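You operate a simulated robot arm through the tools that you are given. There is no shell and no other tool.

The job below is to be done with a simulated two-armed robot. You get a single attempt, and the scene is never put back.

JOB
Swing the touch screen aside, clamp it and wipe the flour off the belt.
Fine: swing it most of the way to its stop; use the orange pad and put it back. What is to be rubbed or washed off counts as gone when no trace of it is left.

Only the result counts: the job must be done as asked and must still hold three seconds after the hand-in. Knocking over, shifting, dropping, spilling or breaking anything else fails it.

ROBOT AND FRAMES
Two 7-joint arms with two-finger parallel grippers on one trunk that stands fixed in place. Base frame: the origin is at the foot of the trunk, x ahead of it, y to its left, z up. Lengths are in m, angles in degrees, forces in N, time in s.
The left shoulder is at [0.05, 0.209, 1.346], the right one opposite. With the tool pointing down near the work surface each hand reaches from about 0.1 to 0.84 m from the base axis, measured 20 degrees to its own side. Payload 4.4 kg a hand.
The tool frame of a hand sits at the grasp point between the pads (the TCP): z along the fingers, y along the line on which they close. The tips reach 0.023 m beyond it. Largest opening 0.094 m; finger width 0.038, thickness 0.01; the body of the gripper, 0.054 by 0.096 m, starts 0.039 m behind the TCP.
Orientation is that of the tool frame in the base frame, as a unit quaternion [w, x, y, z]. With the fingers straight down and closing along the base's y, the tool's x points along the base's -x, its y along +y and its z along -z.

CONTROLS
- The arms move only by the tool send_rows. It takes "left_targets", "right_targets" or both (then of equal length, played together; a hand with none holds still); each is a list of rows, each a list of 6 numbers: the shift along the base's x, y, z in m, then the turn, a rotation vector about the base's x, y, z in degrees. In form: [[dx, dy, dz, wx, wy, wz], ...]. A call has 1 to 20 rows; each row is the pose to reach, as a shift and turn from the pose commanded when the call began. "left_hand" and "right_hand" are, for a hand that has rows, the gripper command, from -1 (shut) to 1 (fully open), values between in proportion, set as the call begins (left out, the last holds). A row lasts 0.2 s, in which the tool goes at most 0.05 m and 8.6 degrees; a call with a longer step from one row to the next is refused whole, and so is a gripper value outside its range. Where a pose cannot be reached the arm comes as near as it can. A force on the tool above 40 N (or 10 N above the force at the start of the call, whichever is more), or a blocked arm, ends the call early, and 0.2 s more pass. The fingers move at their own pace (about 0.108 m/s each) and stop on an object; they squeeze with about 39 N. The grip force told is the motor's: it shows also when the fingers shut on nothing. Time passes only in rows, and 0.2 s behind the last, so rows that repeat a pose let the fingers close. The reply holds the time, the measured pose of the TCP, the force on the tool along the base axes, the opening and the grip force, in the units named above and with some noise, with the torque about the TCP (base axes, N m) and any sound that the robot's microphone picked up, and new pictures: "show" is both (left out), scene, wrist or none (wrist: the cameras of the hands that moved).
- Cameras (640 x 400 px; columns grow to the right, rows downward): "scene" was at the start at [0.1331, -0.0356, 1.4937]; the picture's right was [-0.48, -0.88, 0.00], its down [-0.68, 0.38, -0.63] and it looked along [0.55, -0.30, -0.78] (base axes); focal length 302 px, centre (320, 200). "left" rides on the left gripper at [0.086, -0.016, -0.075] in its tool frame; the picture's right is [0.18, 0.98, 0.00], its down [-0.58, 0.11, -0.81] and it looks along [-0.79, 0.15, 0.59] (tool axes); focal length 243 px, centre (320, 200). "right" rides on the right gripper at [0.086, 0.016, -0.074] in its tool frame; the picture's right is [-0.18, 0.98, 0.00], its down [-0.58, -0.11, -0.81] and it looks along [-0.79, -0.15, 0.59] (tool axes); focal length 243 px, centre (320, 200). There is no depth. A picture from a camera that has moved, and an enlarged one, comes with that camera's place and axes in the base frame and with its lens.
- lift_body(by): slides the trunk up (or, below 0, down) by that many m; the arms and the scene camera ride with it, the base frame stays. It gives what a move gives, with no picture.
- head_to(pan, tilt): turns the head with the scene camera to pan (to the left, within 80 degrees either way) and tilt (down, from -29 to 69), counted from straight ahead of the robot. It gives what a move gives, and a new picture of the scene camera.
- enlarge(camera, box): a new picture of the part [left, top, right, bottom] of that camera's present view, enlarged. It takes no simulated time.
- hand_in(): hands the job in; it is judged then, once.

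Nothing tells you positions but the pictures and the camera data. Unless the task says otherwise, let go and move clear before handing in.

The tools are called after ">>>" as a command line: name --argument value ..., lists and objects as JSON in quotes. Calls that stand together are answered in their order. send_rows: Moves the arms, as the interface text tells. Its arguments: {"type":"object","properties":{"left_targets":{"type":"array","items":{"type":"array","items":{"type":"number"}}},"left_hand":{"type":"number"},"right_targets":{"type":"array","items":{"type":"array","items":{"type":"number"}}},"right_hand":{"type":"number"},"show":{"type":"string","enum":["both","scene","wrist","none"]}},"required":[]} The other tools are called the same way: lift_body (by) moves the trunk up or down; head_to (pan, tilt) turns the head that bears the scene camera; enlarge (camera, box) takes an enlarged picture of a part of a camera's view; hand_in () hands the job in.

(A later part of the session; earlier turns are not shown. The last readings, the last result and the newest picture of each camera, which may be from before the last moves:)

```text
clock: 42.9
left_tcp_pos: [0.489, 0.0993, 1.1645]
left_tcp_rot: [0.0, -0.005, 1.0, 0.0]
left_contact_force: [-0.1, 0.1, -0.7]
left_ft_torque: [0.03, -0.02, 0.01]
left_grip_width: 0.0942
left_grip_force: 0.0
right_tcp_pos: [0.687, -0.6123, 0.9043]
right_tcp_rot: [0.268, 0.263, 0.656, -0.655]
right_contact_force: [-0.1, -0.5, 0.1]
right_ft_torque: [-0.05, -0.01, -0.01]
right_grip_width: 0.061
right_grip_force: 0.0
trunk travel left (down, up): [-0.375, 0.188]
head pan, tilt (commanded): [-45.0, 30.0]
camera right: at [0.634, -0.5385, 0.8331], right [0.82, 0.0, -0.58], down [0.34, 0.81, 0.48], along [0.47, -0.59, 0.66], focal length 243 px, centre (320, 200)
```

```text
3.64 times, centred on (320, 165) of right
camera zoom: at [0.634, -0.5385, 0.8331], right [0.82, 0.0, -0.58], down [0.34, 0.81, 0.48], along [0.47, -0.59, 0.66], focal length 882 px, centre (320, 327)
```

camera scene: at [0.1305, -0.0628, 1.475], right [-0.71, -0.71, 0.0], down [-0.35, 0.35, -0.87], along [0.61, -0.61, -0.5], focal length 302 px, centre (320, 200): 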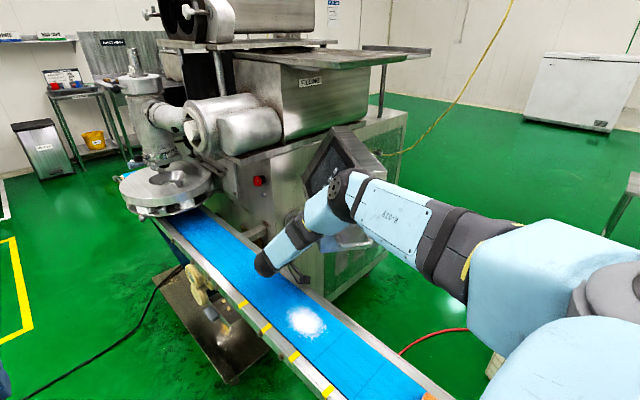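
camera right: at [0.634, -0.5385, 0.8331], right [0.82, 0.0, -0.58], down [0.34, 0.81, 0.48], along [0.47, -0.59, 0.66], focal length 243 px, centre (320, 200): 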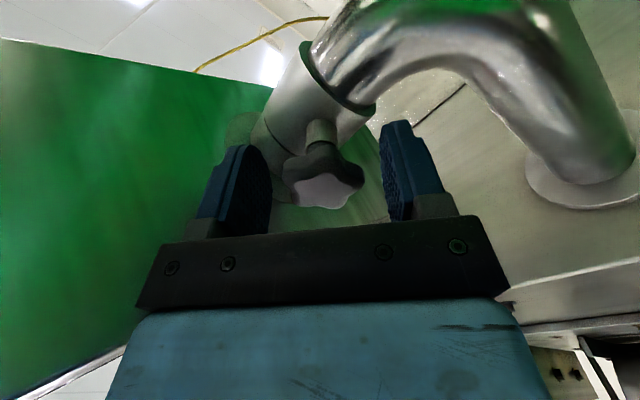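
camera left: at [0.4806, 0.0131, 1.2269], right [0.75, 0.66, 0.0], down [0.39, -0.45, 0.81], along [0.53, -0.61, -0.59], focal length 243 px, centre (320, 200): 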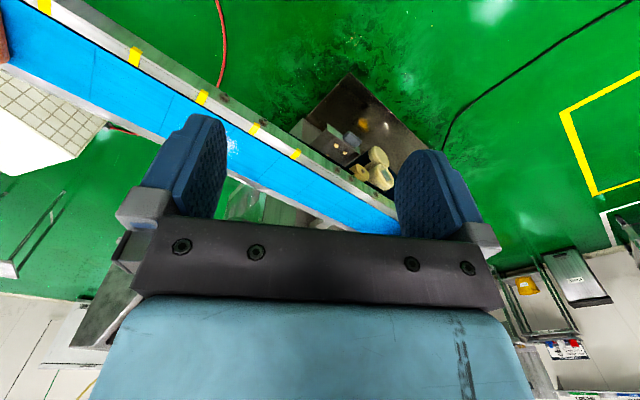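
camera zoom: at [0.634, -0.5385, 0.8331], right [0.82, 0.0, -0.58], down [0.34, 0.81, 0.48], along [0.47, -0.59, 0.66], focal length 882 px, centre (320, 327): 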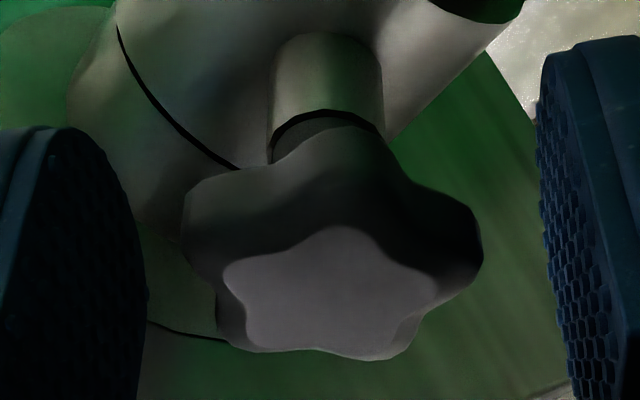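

The lobes have shifted, so the knob really did turn. I'll do two more loosening strokes and watch for a stop.

>>> send_rows --right_targets '[[0, 0, 0, 0, 0, 0], [0, 0, 0, 0, 0, 0], [0, 0, 0, 0, 0, 0], [0, 0, 0, 0, 8, 0], [0, 0, 0, 0, 16, 0], [0, 0, 0, 0, 24, 0], [0, 0, 0, 0, 32, 0], [0, 0, 0, 0, 40, 0], [0, 0, 0, 0, 48, 0], [0, 0, 0, 0, 54, 0]]' --right_hand -1 --show "wrist"

>>> send_rows --right_targets '[[0, 0, 0, 0, 0, 0], [0, 0, 0, 0, -8, 0], [0, 0, 0, 0, -16, 0], [0, 0, 0, 0, -24, 0], [0, 0, 0, 0, -32, 0], [0, 0, 0, 0, -40, 0], [0, 0, 0, 0, -48, 0], [0, 0, 0, 0, -54, 0]]' --right_hand 0.3 --show "none"

>>> enlarge --camera "right" --box '[250, 110, 390, 220]'

```text
clock: 45.1
left_tcp_pos: [0.488, 0.1003, 1.1648]
left_tcp_rot: [0.0, -0.005, 1.0, 0.001]
left_contact_force: [0.3, 0.2, 0.3]
left_ft_torque: [-0.03, -0.03, 0.0]
left_grip_width: 0.0941
left_grip_force: 0.1
right_tcp_pos: [0.6858, -0.6123, 0.9059]
right_tcp_rot: [-0.06, -0.062, 0.705, -0.704]
right_contact_force: [-1.9, -0.8, 4.0]
right_ft_torque: [-0.41, -1.0, -0.14]
right_grip_width: 0.0373
right_grip_force: 44.7
trunk travel left (down, up): [-0.375, 0.188]
head pan, tilt (commanded): [-45.0, 30.0]
camera right: at [0.5967, -0.5386, 0.9053], right [0.01, 0.0, -1.0], down [0.59, 0.81, 0.01], along [0.81, -0.59, 0.01], focal length 243 px, centre (320, 200)
```

right: 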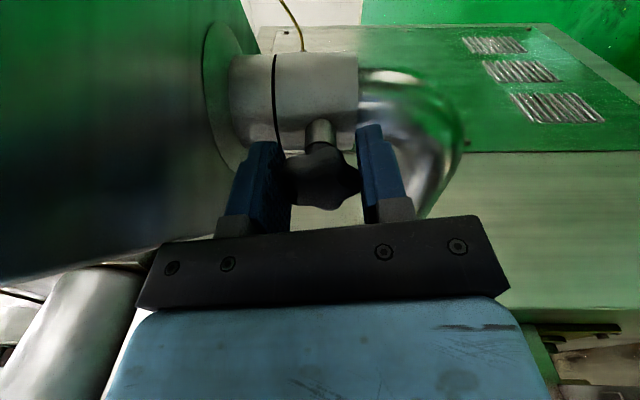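

```text
clock: 46.9
left_tcp_pos: [0.4895, 0.0992, 1.1636]
left_tcp_rot: [0.0, -0.005, 1.0, -0.001]
left_contact_force: [-1.2, -0.1, -0.8]
left_ft_torque: [-0.04, 0.01, 0.01]
left_grip_width: 0.094
left_grip_force: 0.0
right_tcp_pos: [0.6862, -0.6125, 0.904]
right_tcp_rot: [0.268, 0.264, 0.656, -0.655]
right_contact_force: [0.8, -0.2, 0.3]
right_ft_torque: [0.0, 0.02, 0.0]
right_grip_width: 0.0612
right_grip_force: 0.0
trunk travel left (down, up): [-0.375, 0.188]
head pan, tilt (commanded): [-45.0, 30.0]
```

```text
3.64 times, centred on (320, 165) of right
camera zoom: at [0.6341, -0.5383, 0.833], right [0.82, 0.0, -0.58], down [0.34, 0.81, 0.48], along [0.47, -0.59, 0.66], focal length 882 px, centre (320, 327)
```

zoom: 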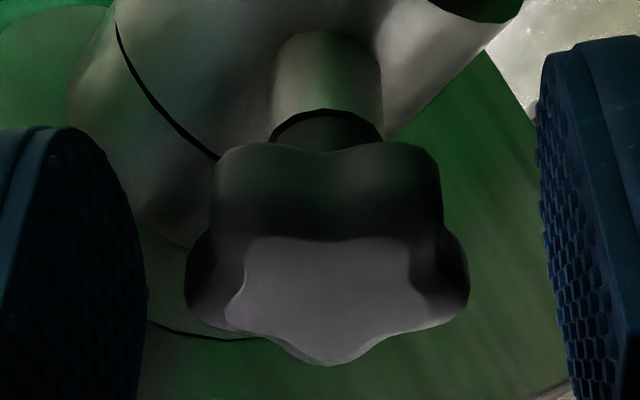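

The third stroke ended with -1 N·m of resisting torque, so the knob has reached its loose stop after about 140°. I'll retreat from it, then test the swing by pushing the label face with the closed fingers.

>>> send_rows --right_targets '[[0, 0.03, 0, 0, 0, 0], [0, 0.07, 0, 0, 0, 0], [0, 0.11, 0, 0, 0, 0], [-0.01, 0.15, 0.01, 0, 0, 0], [-0.03, 0.17, 0.04, 0, 0, 0], [-0.06, 0.17, 0.07, 0, 0, 0], [-0.086, 0.17, 0.081, 0, 0, 0]]' --right_hand -1 --show "both"

>>> enlarge --camera "scene" --box '[180, 60, 440, 240]'

```text
clock: 47.3
left_tcp_pos: [0.4901, 0.0991, 1.1638]
left_tcp_rot: [-0.001, -0.005, 1.0, 0.001]
left_contact_force: [0.0, -0.3, -0.6]
left_ft_torque: [0.01, 0.01, 0.04]
left_grip_width: 0.094
left_grip_force: 0.1
right_tcp_pos: [0.6863, -0.5906, 0.9015]
right_tcp_rot: [-0.265, -0.264, -0.654, 0.657]
right_contact_force: [6.3, -12.0, -8.2]
right_ft_torque: [0.95, 0.03, 0.02]
right_grip_width: 0.0359
right_grip_force: 39.0
trunk travel left (down, up): [-0.375, 0.188]
head pan, tilt (commanded): [-45.0, 30.0]
stopped in row 2 (right hand): the force on the tool passed its limit at 86 N (the readings are from after the stop); the commanded pose is now the measured one
camera scene: at [0.133, -0.0647, 1.4743], right [-0.71, -0.71, 0.0], down [-0.36, 0.35, -0.86], along [0.61, -0.61, -0.5], focal length 302 px, centre (320, 200)
camera right: at [0.6338, -0.517, 0.8312], right [0.82, -0.01, -0.58], down [0.34, 0.81, 0.48], along [0.47, -0.59, 0.66], focal length 243 px, centre (320, 200)
```

scene: 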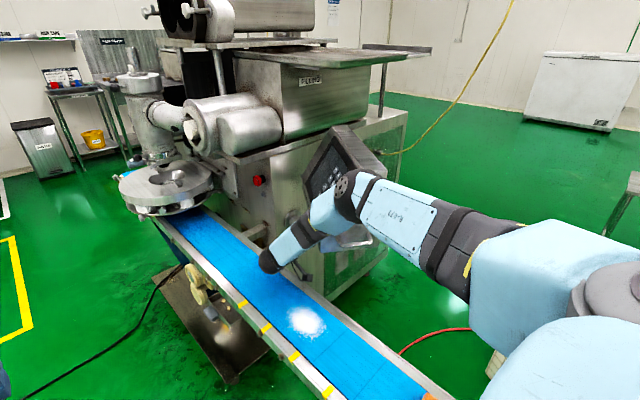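
right: 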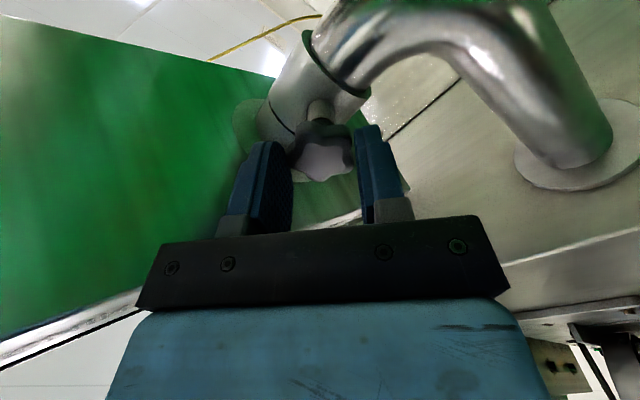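

```text
2.22 times, centred on (310, 150) of scene
camera zoom: at [0.133, -0.0647, 1.4743], right [-0.71, -0.71, 0.0], down [-0.36, 0.35, -0.86], along [0.61, -0.61, -0.5], focal length 671 px, centre (342, 311)
```

zoom: 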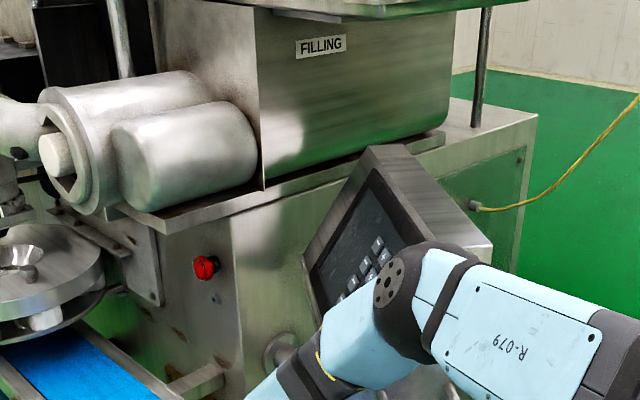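

I closed the gripper too early and it caught the knob as I pulled away. I'll open first and then retreat.

>>> send_rows --right_targets '[[0, 0, 0, 0, 0, 0], [0, 0, 0, 0, 0, 0], [0, 0.02, 0, 0, 0, 0], [0, 0.05, 0, 0, 0, 0], [0, 0.08, 0, 0, 0, 0], [0, 0.11, 0, 0, 0, 0]]' --right_hand 0.3 --show "wrist"

>>> enlarge --camera "right" --box '[220, 0, 460, 150]'

```text
clock: 48.7
left_tcp_pos: [0.4887, 0.1006, 1.1634]
left_tcp_rot: [0.001, -0.005, 1.0, 0.0]
left_contact_force: [-0.3, 0.6, -0.3]
left_ft_torque: [0.0, 0.0, -0.02]
left_grip_width: 0.0942
left_grip_force: 0.1
right_tcp_pos: [0.6842, -0.4776, 0.9064]
right_tcp_rot: [-0.265, -0.265, -0.652, 0.659]
right_contact_force: [0.6, 0.8, 0.5]
right_ft_torque: [0.02, -0.02, 0.01]
right_grip_width: 0.0614
right_grip_force: 0.1
trunk travel left (down, up): [-0.375, 0.188]
head pan, tilt (commanded): [-45.0, 30.0]
camera right: at [0.633, -0.4037, 0.8353], right [0.82, -0.01, -0.58], down [0.34, 0.81, 0.48], along [0.46, -0.59, 0.66], focal length 243 px, centre (320, 200)
```

right: 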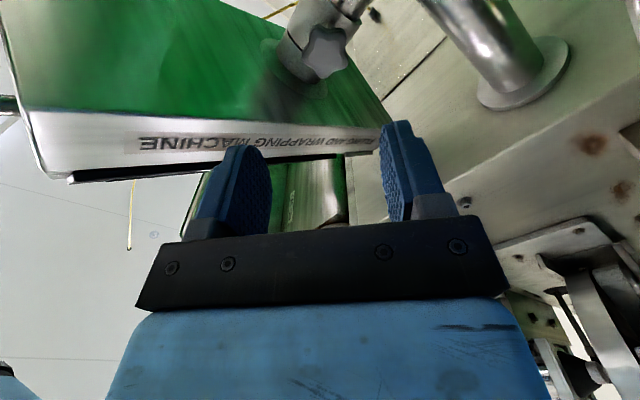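

```text
2.67 times, centred on (340, 75) of right
camera zoom: at [0.633, -0.4037, 0.8353], right [0.82, -0.01, -0.58], down [0.34, 0.81, 0.48], along [0.46, -0.59, 0.66], focal length 647 px, centre (267, 533)
```

zoom: 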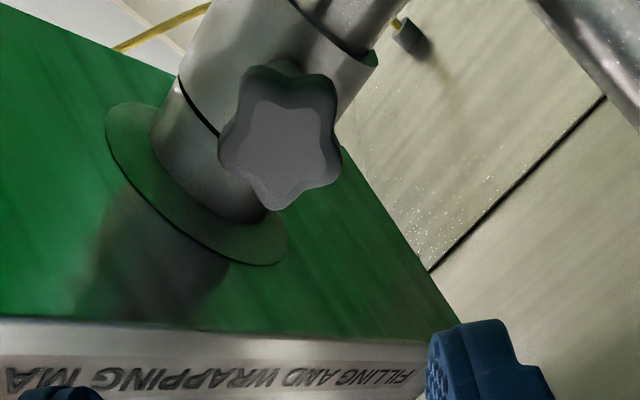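

The knob is intact and in the same place. I'll move to the standoff in front of the label face with fingers closed.

>>> send_rows --right_targets '[[-0.01, 0.03, 0.015, 0, 0, 0], [-0.03, 0.045, 0.04, 0, 0, 0], [-0.055, 0.045, 0.07, 0, 0, 0], [-0.084, 0.04, 0.079, 0, 0, 0], [-0.084, 0.04, 0.079, 0, 0, 0]]' --right_hand -1 --show "both"

>>> enlarge --camera "scene" --box '[180, 60, 440, 240]'

```text
clock: 49.9
left_tcp_pos: [0.4892, 0.0994, 1.1631]
left_tcp_rot: [0.0, -0.005, 1.0, -0.001]
left_contact_force: [0.3, -0.2, 1.2]
left_ft_torque: [-0.06, 0.0, 0.0]
left_grip_width: 0.0943
left_grip_force: 0.1
right_tcp_pos: [0.6169, -0.4474, 0.9758]
right_tcp_rot: [0.266, 0.266, 0.656, -0.655]
right_contact_force: [-0.5, -0.1, 0.4]
right_ft_torque: [-0.02, 0.04, -0.02]
right_grip_width: 0.0
right_grip_force: 39.0
right hand out of reach, approached as far as the arm can: row 4, 5
trunk travel left (down, up): [-0.375, 0.188]
head pan, tilt (commanded): [-45.0, 30.0]
camera scene: at [0.1304, -0.0625, 1.475], right [-0.71, -0.71, 0.0], down [-0.35, 0.35, -0.87], along [0.61, -0.61, -0.5], focal length 302 px, centre (320, 200)
camera right: at [0.5654, -0.3735, 0.9043], right [0.82, 0.0, -0.58], down [0.34, 0.81, 0.48], along [0.47, -0.59, 0.66], focal length 243 px, centre (320, 200)
```

scene: 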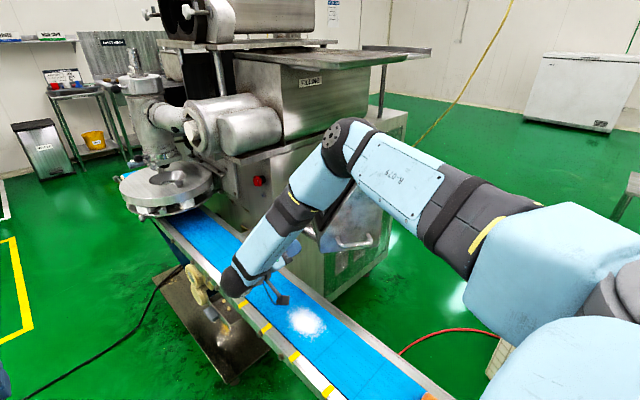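
right: 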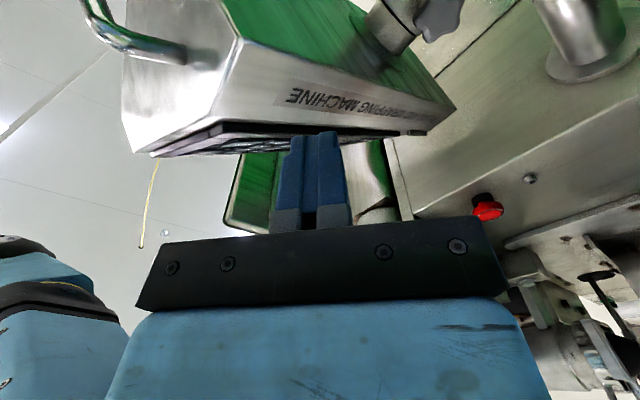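

```text
2.22 times, centred on (310, 150) of scene
camera zoom: at [0.1304, -0.0625, 1.475], right [-0.71, -0.71, 0.0], down [-0.35, 0.35, -0.87], along [0.61, -0.61, -0.5], focal length 671 px, centre (342, 311)
```

zoom: 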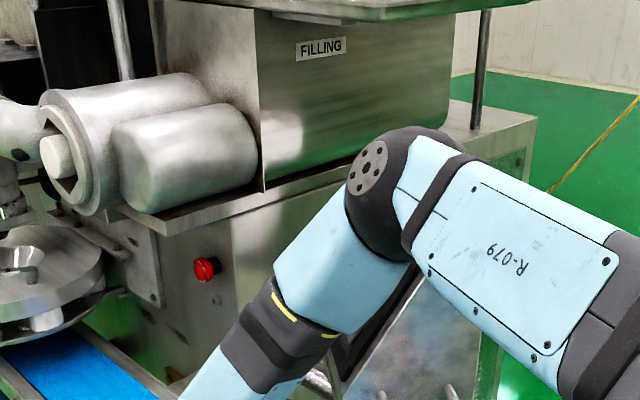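

I'll now push gently along the arc about the hinge, in steps of a few millimetres.

>>> send_rows --right_targets '[[-0.008, -0.02, 0.006, 0, 0, 0], [-0.012, -0.036, 0.008, 0, 0, 0], [-0.014, -0.044, 0.008, 0, 0, 0], [-0.017, -0.05, 0.008, 0, 0, 0], [-0.0241, -0.0535, 0.008, 0, 0, 0], [-0.0311, -0.0577, 0.008, 0, 0, 0], [-0.0379, -0.0622, 0.008, 0, 0, 0], [-0.0449, -0.0666, 0.008, 0, 0, 0]]' --show "both"

>>> enlarge --camera "scene" --box '[180, 60, 440, 240]'

```text
clock: 51.7
left_tcp_pos: [0.4891, 0.1008, 1.1641]
left_tcp_rot: [0.0, -0.006, 1.0, -0.001]
left_contact_force: [0.5, 0.4, -0.8]
left_ft_torque: [-0.01, -0.01, -0.03]
left_grip_width: 0.0941
left_grip_force: 0.1
right_tcp_pos: [0.5804, -0.5191, 0.9807]
right_tcp_rot: [-0.267, -0.267, -0.653, 0.657]
right_contact_force: [-1.6, 9.9, 6.5]
right_ft_torque: [-0.12, 0.14, -0.23]
right_grip_width: 0.0003
right_grip_force: 39.0
right hand out of reach, approached as far as the arm can: row 6, 7, 8
trunk travel left (down, up): [-0.375, 0.188]
head pan, tilt (commanded): [-45.0, 30.0]
camera scene: at [0.1296, -0.0614, 1.4752], right [-0.71, -0.71, 0.0], down [-0.35, 0.35, -0.87], along [0.61, -0.61, -0.5], focal length 302 px, centre (320, 200)
camera right: at [0.5283, -0.4452, 0.9088], right [0.82, 0.0, -0.58], down [0.34, 0.81, 0.48], along [0.46, -0.59, 0.66], focal length 243 px, centre (320, 200)
```

scene: 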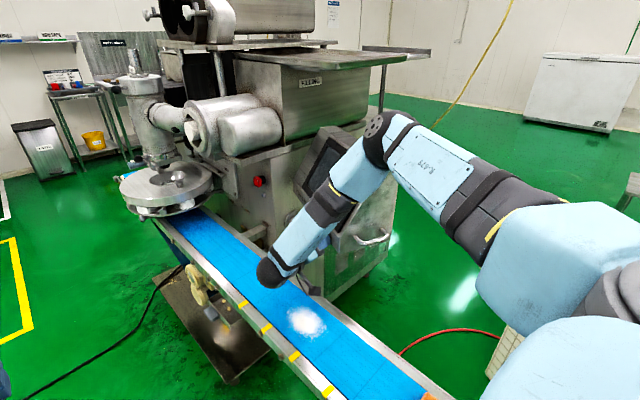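
right: 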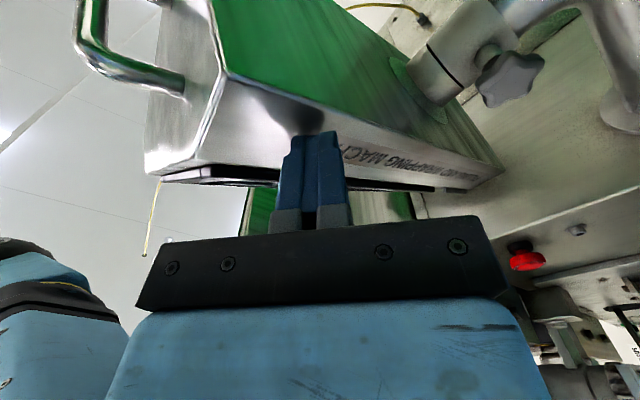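

```text
2.22 times, centred on (310, 150) of scene
camera zoom: at [0.1296, -0.0614, 1.4752], right [-0.71, -0.71, 0.0], down [-0.35, 0.35, -0.87], along [0.61, -0.61, -0.5], focal length 671 px, centre (342, 311)
```

zoom: 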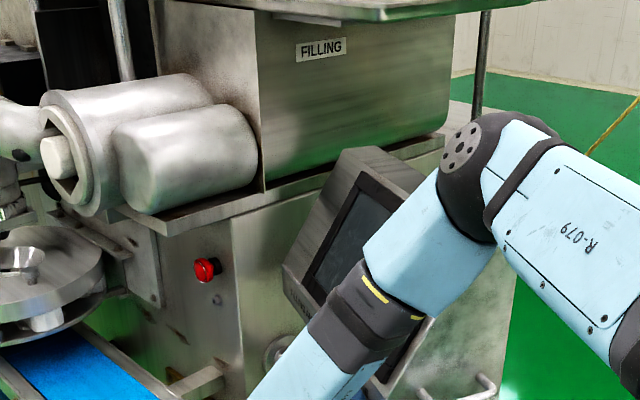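

The console is now swinging, about 10° so far, with only ~10 N. I'll keep pushing along the arc and turn the hand a little to follow it.

>>> send_rows --right_targets '[[-0.009, -0.003, 0.002, 0, 0, 0], [-0.015, -0.008, 0.002, 0, 0, 0], [-0.021, -0.0135, 0.002, 0, 0, 1], [-0.027, -0.019, 0.002, 0, 0, 2], [-0.033, -0.025, 0.002, 0, 0, 3.5], [-0.0384, -0.031, 0.002, 0, 0, 5], [-0.044, -0.0375, 0.002, 0, 0, 6.5], [-0.049, -0.044, 0.002, 0, 0, 8], [-0.054, -0.051, 0.002, 0, 0, 10], [-0.059, -0.0577, 0.002, 0, 0, 12]]' --show "both"

>>> enlarge --camera "scene" --box '[180, 60, 440, 240]'

```text
clock: 53.9
left_tcp_pos: [0.4891, 0.1013, 1.1636]
left_tcp_rot: [0.0, -0.005, 1.0, 0.0]
left_contact_force: [-1.1, 0.3, -0.3]
left_ft_torque: [-0.04, -0.07, 0.01]
left_grip_width: 0.094
left_grip_force: 0.0
right_tcp_pos: [0.5209, -0.5773, 0.9807]
right_tcp_rot: [0.333, 0.195, 0.677, -0.627]
right_contact_force: [1.8, 4.2, -2.9]
right_ft_torque: [0.08, -0.1, 0.03]
right_grip_width: 0.0
right_grip_force: 39.5
right hand out of reach, approached as far as the arm can: row 1, 2, 3, 4, 5, 6
trunk travel left (down, up): [-0.375, 0.188]
head pan, tilt (commanded): [-45.0, 30.0]
camera scene: at [0.1307, -0.063, 1.4749], right [-0.71, -0.71, 0.0], down [-0.35, 0.35, -0.87], along [0.61, -0.61, -0.5], focal length 302 px, centre (320, 200)
camera right: at [0.4549, -0.5157, 0.909], right [0.8, 0.16, -0.58], down [0.17, 0.86, 0.48], along [0.58, -0.48, 0.66], focal length 243 px, centre (320, 200)
```

scene: 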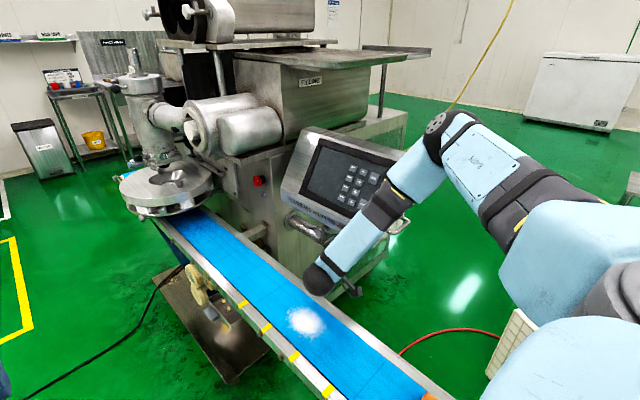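
right: 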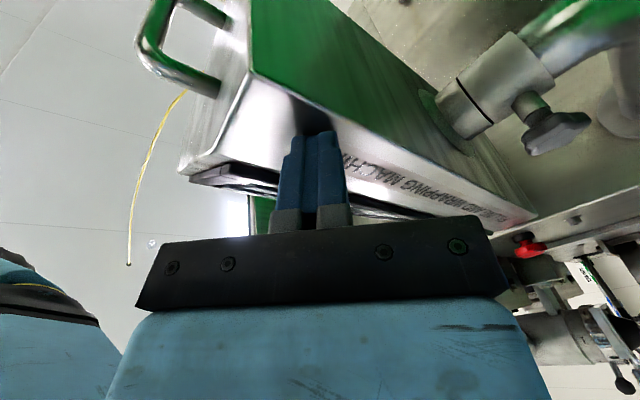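

```text
2.22 times, centred on (310, 150) of scene
camera zoom: at [0.1307, -0.063, 1.4749], right [-0.71, -0.71, 0.0], down [-0.35, 0.35, -0.87], along [0.61, -0.61, -0.5], focal length 671 px, centre (342, 311)
```

zoom: 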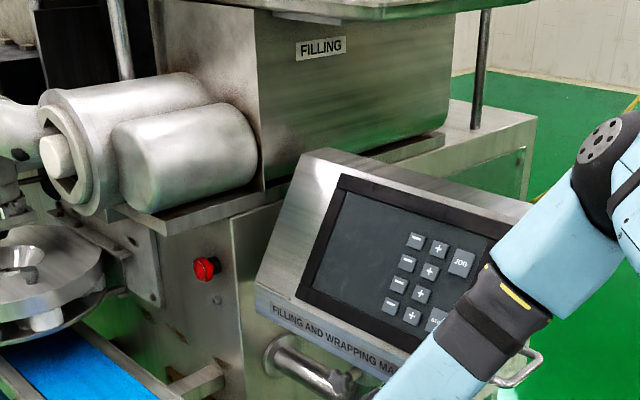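

The console has swung about 35°, and the screen now turns toward the robot. I'll continue along the arc toward 60°.

>>> send_rows --right_targets '[[-0.004, -0.0067, 0, 0, 0, 2], [-0.0081, -0.014, 0, 0, 0, 4], [-0.0119, -0.0217, 0, 0, 0, 6], [-0.0154, -0.0294, 0, 0, 0, 8], [-0.0184, -0.0372, 0, 0, 0, 10], [-0.0212, -0.0452, 0, 0, 0, 12], [-0.0236, -0.0532, 0, 0, 0, 14], [-0.0257, -0.0614, 0, 0, 0, 16], [-0.0274, -0.0697, 0, 0, 0, 18], [-0.0288, -0.0782, 0, 0, 0, 20]]' --show "both"

```text
clock: 56.1
left_tcp_pos: [0.4885, 0.1, 1.1635]
left_tcp_rot: [0.0, -0.005, 1.0, 0.001]
left_contact_force: [-0.2, 0.6, -0.2]
left_ft_torque: [0.02, -0.01, 0.01]
left_grip_width: 0.094
left_grip_force: 0.1
right_tcp_pos: [0.5371, -0.5798, 0.9656]
right_tcp_rot: [0.384, 0.138, 0.695, -0.592]
right_contact_force: [-0.3, 0.1, 0.1]
right_ft_torque: [-0.04, 0.0, 0.01]
right_grip_width: 0.0
right_grip_force: 38.7
right hand out of reach, approached as far as the arm can: row 4, 5, 6, 7, 8, 9, 10
trunk travel left (down, up): [-0.375, 0.188]
head pan, tilt (commanded): [-45.0, 30.0]
camera scene: at [0.1303, -0.063, 1.475], right [-0.71, -0.71, 0.0], down [-0.35, 0.35, -0.87], along [0.61, -0.61, -0.5], focal length 302 px, centre (320, 200)
camera right: at [0.4616, -0.5287, 0.8936], right [0.76, 0.3, -0.58], down [0.02, 0.87, 0.49], along [0.65, -0.38, 0.66], focal length 243 px, centre (320, 200)
```

scene: 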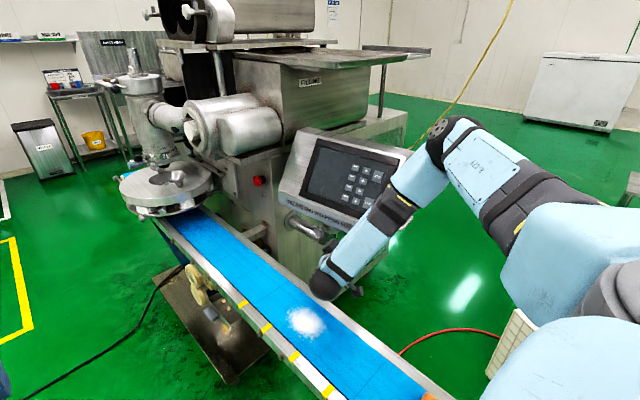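
right: 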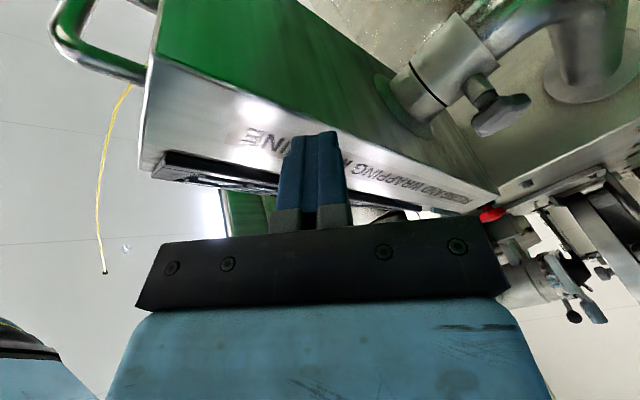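

With the yaw, that hand posture ran out of wrist range at about 40° of swing. I'll retreat and take up a downward, tilted posture, which suits pushing toward the right side.

>>> send_rows --right_targets '[[0, 0.04, 0, 0, 0, 0], [0, 0.08, 0.01, 5.1, 5.7, 0.9], [-0.005, 0.1, 0.05, 10.1, 11.5, 1.9], [-0.01, 0.11, 0.09, 15.2, 17.2, 2.8], [-0.015, 0.12, 0.13, 20.3, 22.9, 3.8], [-0.015, 0.12, 0.17, 25.3, 28.7, 4.7], [-0.015, 0.12, 0.17, 30.4, 34.4, 5.7], [-0.015, 0.12, 0.17, 35.5, 40.1, 6.6], [-0.015, 0.12, 0.17, 40.5, 45.9, 7.6], [-0.015, 0.12, 0.17, 45.6, 51.6, 8.5], [-0.015, 0.12, 0.17, 45.6, 51.6, 8.5]]' --show "both"

```text
clock: 58.5
left_tcp_pos: [0.4879, 0.1008, 1.1635]
left_tcp_rot: [0.0, -0.006, 1.0, 0.0]
left_contact_force: [0.2, 0.6, 0.1]
left_ft_torque: [0.0, 0.03, -0.04]
left_grip_width: 0.0942
left_grip_force: 0.0
right_tcp_pos: [0.5241, -0.4589, 1.1346]
right_tcp_rot: [0.011, -0.042, 0.965, -0.259]
right_contact_force: [0.4, 0.4, 0.0]
right_ft_torque: [-0.03, -0.02, 0.01]
right_grip_width: 0.0
right_grip_force: 38.8
trunk travel left (down, up): [-0.375, 0.188]
head pan, tilt (commanded): [-45.0, 30.0]
camera scene: at [0.1303, -0.0627, 1.475], right [-0.71, -0.71, 0.0], down [-0.35, 0.35, -0.87], along [0.61, -0.61, -0.5], focal length 302 px, centre (320, 200)
camera right: at [0.4316, -0.4161, 1.1924], right [0.11, 0.86, -0.49], down [0.55, 0.36, 0.75], along [0.83, -0.35, -0.44], focal length 243 px, centre (320, 200)
```

scene: 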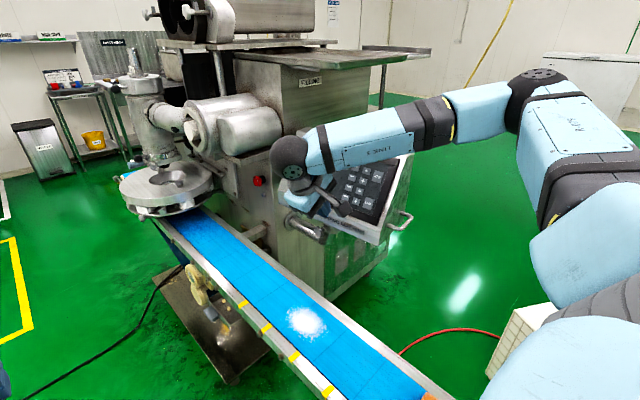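
right: 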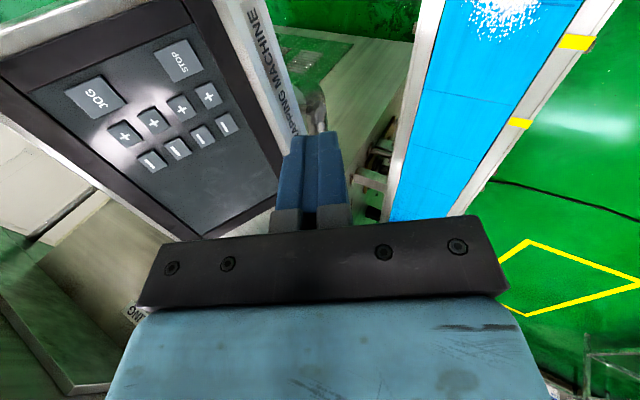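

This tilted-down posture is fully in reach. I'll lower beside the label face and keep pushing the console from about 40° toward 50°.

>>> send_rows --right_targets '[[-0.004, -0.01, -0.045, 0, 0, 0], [-0.008, -0.025, -0.09, 0, 0, 0], [-0.012, -0.045, -0.13, 0, 0, 0], [-0.012, -0.08, -0.135, 0, 0, 0], [-0.012, -0.105, -0.135, 0, 0, 0], [-0.012, -0.118, -0.135, 0, 0, 0], [-0.012, -0.127, -0.135, 0, 0, 0], [-0.012, -0.135, -0.135, 0, 0, 0], [-0.0156, -0.1426, -0.135, 0, 0, 2.5], [-0.0191, -0.1504, -0.135, 0, 0, 5], [-0.0223, -0.1584, -0.135, 0, 0, 7.5], [-0.0251, -0.1665, -0.135, 0, 0, 10]]' --show "both"

>>> enlarge --camera "scene" --box '[200, 80, 460, 260]'

```text
clock: 61.1
left_tcp_pos: [0.4894, 0.1002, 1.1638]
left_tcp_rot: [0.0, -0.006, 1.0, 0.0]
left_contact_force: [0.4, 0.2, 0.5]
left_ft_torque: [-0.03, -0.02, 0.0]
left_grip_width: 0.0939
left_grip_force: 0.0
right_tcp_pos: [0.4977, -0.6258, 0.9995]
right_tcp_rot: [0.034, -0.126, 0.957, -0.258]
right_contact_force: [1.4, 5.0, -3.1]
right_ft_torque: [0.12, -0.07, -0.06]
right_grip_width: 0.0001
right_grip_force: 39.0
trunk travel left (down, up): [-0.375, 0.188]
head pan, tilt (commanded): [-45.0, 30.0]
camera scene: at [0.1308, -0.0628, 1.4749], right [-0.71, -0.71, 0.0], down [-0.35, 0.35, -0.87], along [0.61, -0.61, -0.5], focal length 302 px, centre (320, 200)
camera right: at [0.4004, -0.599, 1.057], right [-0.04, 0.87, -0.49], down [0.48, 0.45, 0.75], along [0.88, -0.21, -0.44], focal length 243 px, centre (320, 200)
```

scene: 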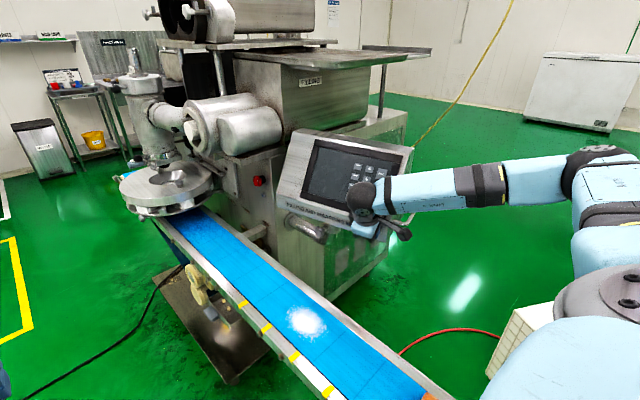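
right: 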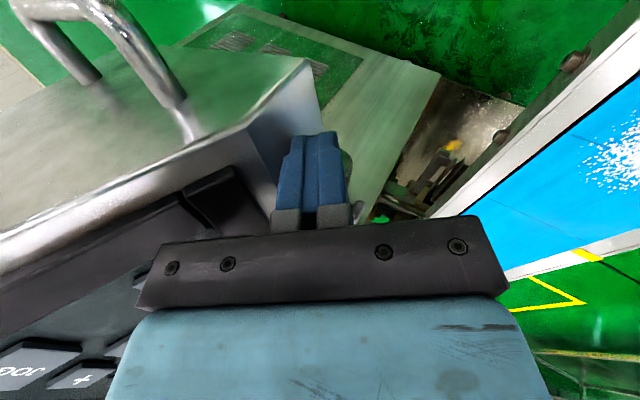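

```text
2.22 times, centred on (330, 170) of scene
camera zoom: at [0.1308, -0.0628, 1.4749], right [-0.71, -0.71, 0.0], down [-0.35, 0.35, -0.87], along [0.61, -0.61, -0.5], focal length 671 px, centre (298, 267)
```

zoom: 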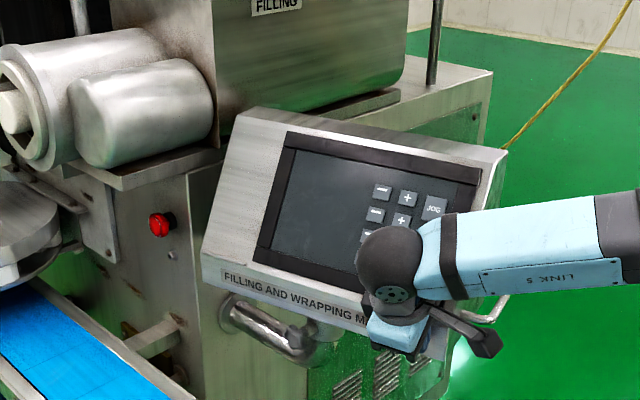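

It is swinging smoothly, at about 48° now. I'll continue toward 70° with the hand turning along.

>>> send_rows --right_targets '[[-0.0012, -0.0078, 0, 0, 0, 2.5], [-0.0033, -0.0161, 0, 0, 0, 5], [-0.0051, -0.0245, 0, 0, 0, 7.5], [-0.0065, -0.033, 0, 0, 0, 10], [-0.0074, -0.0415, 0, 0, 0, 12.5], [-0.0081, -0.0501, 0, 0, 0, 15], [-0.0083, -0.0586, 0, 0, 0, 17.5], [-0.0082, -0.0672, 0, 0, 0, 20]]' --show "both"

>>> enlarge --camera "scene" --box '[200, 80, 460, 260]'

```text
clock: 62.9
left_tcp_pos: [0.4899, 0.1005, 1.1624]
left_tcp_rot: [0.0, -0.005, 1.0, 0.0]
left_contact_force: [1.2, -0.1, 0.9]
left_ft_torque: [0.0, 0.03, -0.05]
left_grip_width: 0.0938
left_grip_force: 0.0
right_tcp_pos: [0.4836, -0.6607, 0.979]
right_tcp_rot: [0.066, -0.225, 0.944, -0.233]
right_contact_force: [-0.1, -0.4, 0.3]
right_ft_torque: [-0.03, -0.01, 0.01]
right_grip_width: 0.0001
right_grip_force: 39.4
right hand out of reach, approached as far as the arm can: row 5, 6, 7, 8
trunk travel left (down, up): [-0.375, 0.188]
head pan, tilt (commanded): [-45.0, 30.0]
camera scene: at [0.1314, -0.0622, 1.4749], right [-0.71, -0.71, 0.0], down [-0.35, 0.35, -0.87], along [0.61, -0.61, -0.5], focal length 302 px, centre (320, 200)
camera right: at [0.3828, -0.6585, 1.0358], right [-0.22, 0.86, -0.46], down [0.38, 0.51, 0.77], along [0.9, 0.0, -0.44], focal length 243 px, centre (320, 200)
```

scene: 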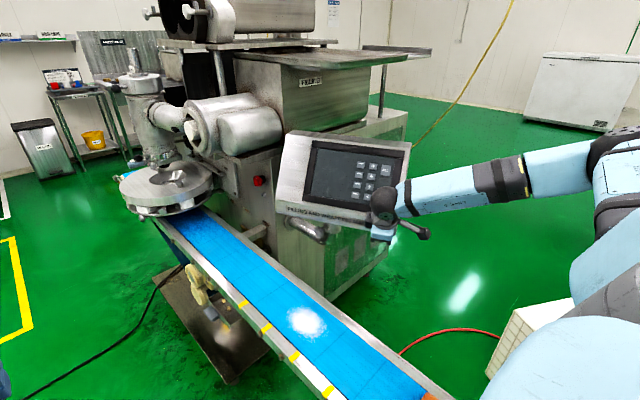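
right: 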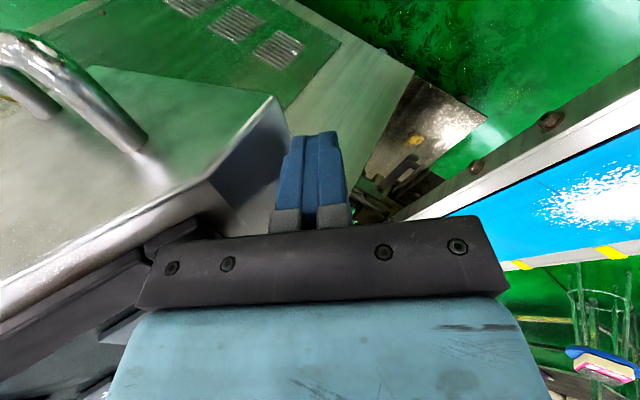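

```text
2.22 times, centred on (330, 170) of scene
camera zoom: at [0.1314, -0.0622, 1.4749], right [-0.71, -0.71, 0.0], down [-0.35, 0.35, -0.87], along [0.61, -0.61, -0.5], focal length 671 px, centre (298, 267)
```

zoom: 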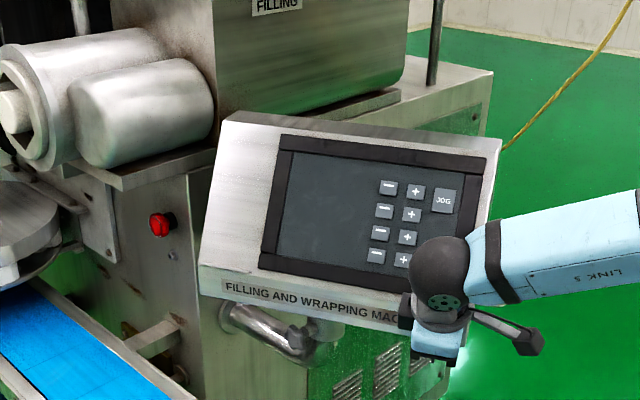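

The extra yaw again ran into a wrist limit at about 58°. I'll turn the hand back about 18°, re-contact and push on with fixed yaw.

>>> send_rows --right_targets '[[0.003, 0.015, 0.012, 0, 0, -8], [0.008, 0.02, 0.021, 0, 0, -16], [0.012, 0.004, 0.021, 0, 0, -18], [0.0125, -0.005, 0.021, 0, 0, -18], [0.0125, -0.0128, 0.021, 0, 0, -18], [0.013, -0.021, 0.021, 0, 0, -18], [0.014, -0.0293, 0.021, 0, 0, -18], [0.015, -0.0373, 0.021, 0, 0, -18], [0.0164, -0.0453, 0.021, 0, 0, -18]]' --show "both"

>>> enlarge --camera "scene" --box '[200, 80, 460, 260]'

```text
clock: 64.9
left_tcp_pos: [0.4895, 0.1, 1.164]
left_tcp_rot: [0.0, -0.005, 1.0, 0.0]
left_contact_force: [0.0, 0.3, 0.0]
left_ft_torque: [0.02, 0.01, 0.01]
left_grip_width: 0.094
left_grip_force: 0.1
right_tcp_pos: [0.5017, -0.7061, 0.9974]
right_tcp_rot: [0.029, -0.075, 0.968, -0.24]
right_contact_force: [-1.4, 6.7, -2.9]
right_ft_torque: [0.19, 0.11, 0.08]
right_grip_width: 0.0
right_grip_force: 38.6
trunk travel left (down, up): [-0.375, 0.188]
head pan, tilt (commanded): [-45.0, 30.0]
camera scene: at [0.1308, -0.0629, 1.4749], right [-0.71, -0.71, 0.0], down [-0.35, 0.35, -0.87], along [0.61, -0.61, -0.5], focal length 302 px, centre (320, 200)
camera right: at [0.4052, -0.6726, 1.0562], right [0.05, 0.89, -0.46], down [0.51, 0.37, 0.78], along [0.86, -0.28, -0.44], focal length 243 px, centre (320, 200)
```

scene: 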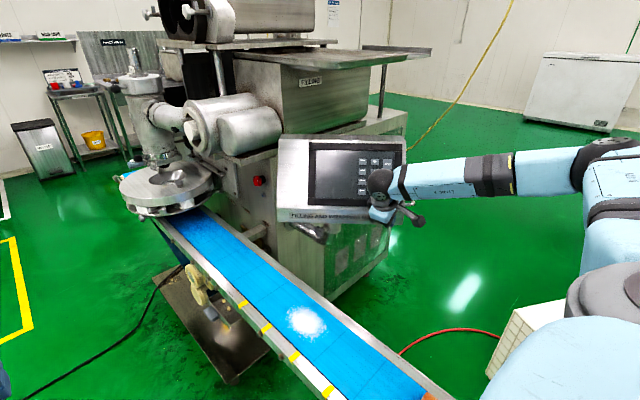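
right: 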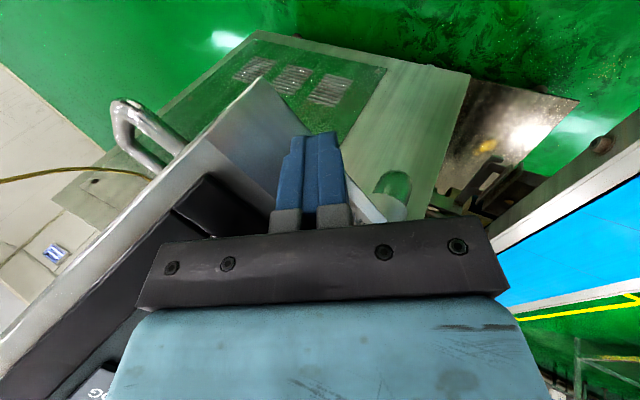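

```text
2.22 times, centred on (330, 170) of scene
camera zoom: at [0.1308, -0.0629, 1.4749], right [-0.71, -0.71, 0.0], down [-0.35, 0.35, -0.87], along [0.61, -0.61, -0.5], focal length 671 px, centre (298, 267)
```

zoom: 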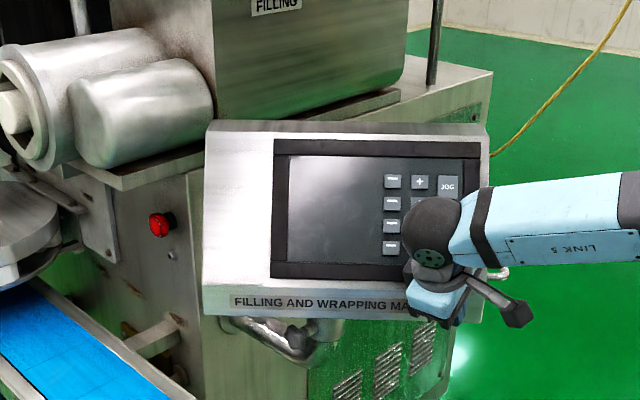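

It is at about 75° now with no stop felt. I'll continue toward 95°, watching for the stop.

>>> send_rows --right_targets '[[0.0, -0.008, 0.002, 0, 0, 2], [0.002, -0.0155, 0.002, 0, 0, 4], [0.005, -0.023, 0.002, 0, 0, 6], [0.008, -0.031, 0.002, 0, 0, 8], [0.011, -0.038, 0.002, 0, 0, 9], [0.0145, -0.0455, 0.002, 0, 0, 10], [0.0185, -0.0525, 0.002, 0, 0, 11], [0.023, -0.0595, 0.002, 0, 0, 12]]' --show "both"

>>> enlarge --camera "scene" --box '[200, 80, 460, 260]'

```text
clock: 66.7
left_tcp_pos: [0.4875, 0.0987, 1.164]
left_tcp_rot: [0.0, -0.005, 1.0, 0.001]
left_contact_force: [0.4, 0.1, -0.6]
left_ft_torque: [0.02, -0.03, -0.01]
left_grip_width: 0.094
left_grip_force: 0.0
right_tcp_pos: [0.5107, -0.7235, 0.9953]
right_tcp_rot: [0.045, -0.137, 0.961, -0.234]
right_contact_force: [-13.2, 3.7, -6.3]
right_ft_torque: [0.13, 0.35, -0.12]
right_grip_width: 0.0
right_grip_force: 38.9
right hand out of reach, approached as far as the arm can: row 3, 4, 5, 6, 7, 8
trunk travel left (down, up): [-0.375, 0.188]
head pan, tilt (commanded): [-45.0, 30.0]
camera scene: at [0.1296, -0.0637, 1.475], right [-0.71, -0.71, 0.0], down [-0.35, 0.35, -0.87], along [0.61, -0.61, -0.5], focal length 302 px, centre (320, 200)
camera right: at [0.411, -0.7028, 1.0523], right [-0.06, 0.89, -0.45], down [0.46, 0.43, 0.78], along [0.88, -0.16, -0.44], focal length 243 px, centre (320, 200)
```

scene: 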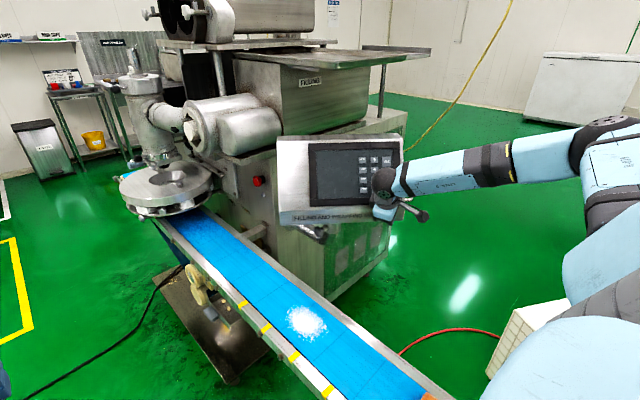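
right: 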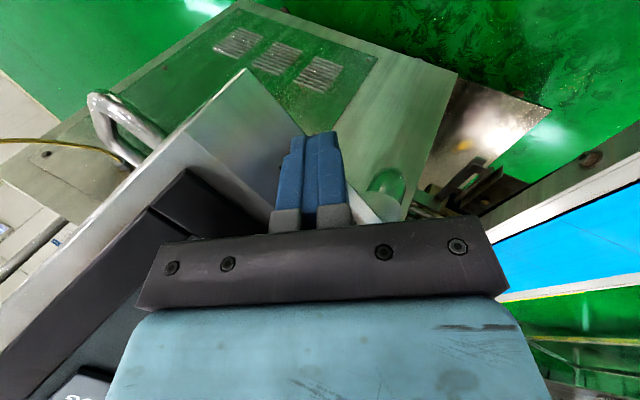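

```text
2.22 times, centred on (330, 170) of scene
camera zoom: at [0.1296, -0.0637, 1.475], right [-0.71, -0.71, 0.0], down [-0.35, 0.35, -0.87], along [0.61, -0.61, -0.5], focal length 671 px, centre (298, 267)
```

zoom: 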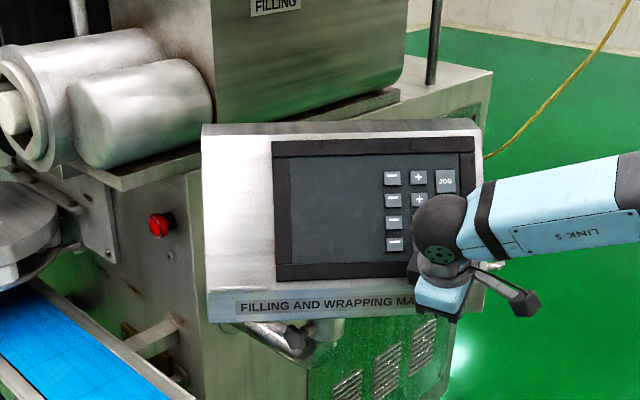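

The force rose to ~14 N while some rows were out of reach. I'll turn the yaw back 10° and push on slowly, to tell the stop from a reach limit.

>>> send_rows --right_targets '[[-0.004, 0.006, 0.004, 0, 0, -5], [-0.004, 0.006, 0.004, 0, 0, -10], [-0.003, 0.0, 0.004, 0, 0, -10], [-0.001, -0.006, 0.004, 0, 0, -10], [0.0005, -0.013, 0.004, 0, 0, -10], [0.003, -0.02, 0.004, 0, 0, -10], [0.0073, -0.0275, 0.004, 0, 0, -10], [0.011, -0.035, 0.004, 0, 0, -10], [0.0153, -0.042, 0.004, 0, 0, -10]]' --show "both"

>>> enlarge --camera "scene" --box '[200, 80, 460, 260]'

```text
clock: 68.7
left_tcp_pos: [0.4881, 0.1006, 1.1628]
left_tcp_rot: [0.0, -0.004, 1.0, 0.0]
left_contact_force: [0.1, -0.9, -0.3]
left_ft_torque: [-0.03, 0.01, 0.0]
left_grip_width: 0.094
left_grip_force: 0.0
right_tcp_pos: [0.5263, -0.7655, 1.0008]
right_tcp_rot: [0.024, -0.054, 0.969, -0.239]
right_contact_force: [-2.0, 4.8, 0.8]
right_ft_torque: [0.03, 0.0, 0.07]
right_grip_width: 0.0001
right_grip_force: 38.9
trunk travel left (down, up): [-0.375, 0.188]
head pan, tilt (commanded): [-45.0, 30.0]
camera scene: at [0.1302, -0.0623, 1.4751], right [-0.71, -0.71, 0.0], down [-0.35, 0.35, -0.87], along [0.61, -0.61, -0.5], focal length 302 px, centre (320, 200)
camera right: at [0.4334, -0.7281, 1.0579], right [0.09, 0.89, -0.45], down [0.53, 0.34, 0.78], along [0.84, -0.31, -0.44], focal length 243 px, centre (320, 200)
```

scene: 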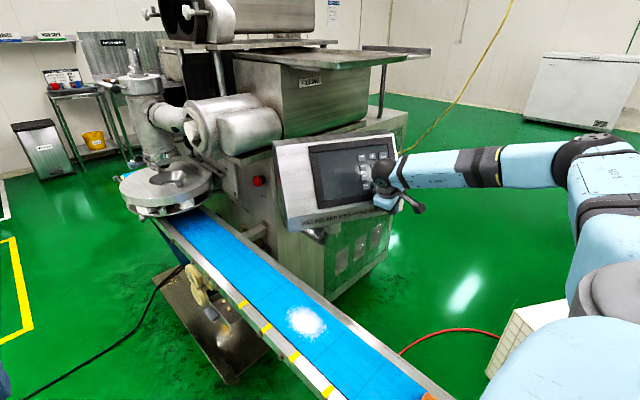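
right: 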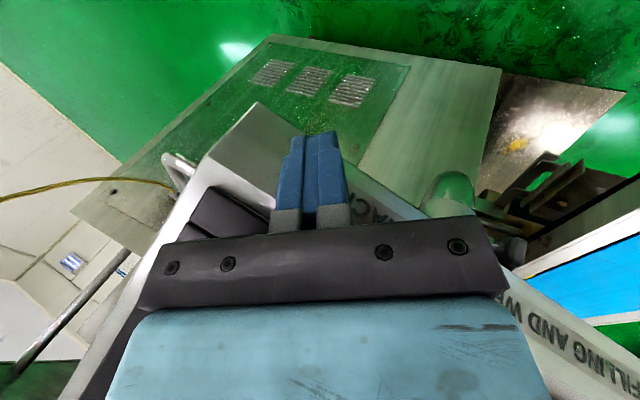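

```text
2.22 times, centred on (330, 170) of scene
camera zoom: at [0.1302, -0.0623, 1.4751], right [-0.71, -0.71, 0.0], down [-0.35, 0.35, -0.87], along [0.61, -0.61, -0.5], focal length 671 px, centre (298, 267)
```

zoom: 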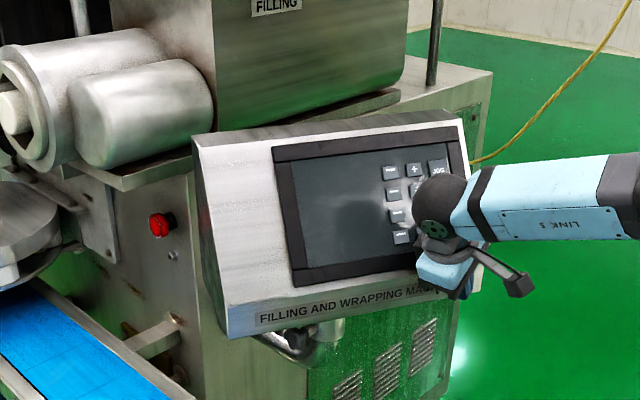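

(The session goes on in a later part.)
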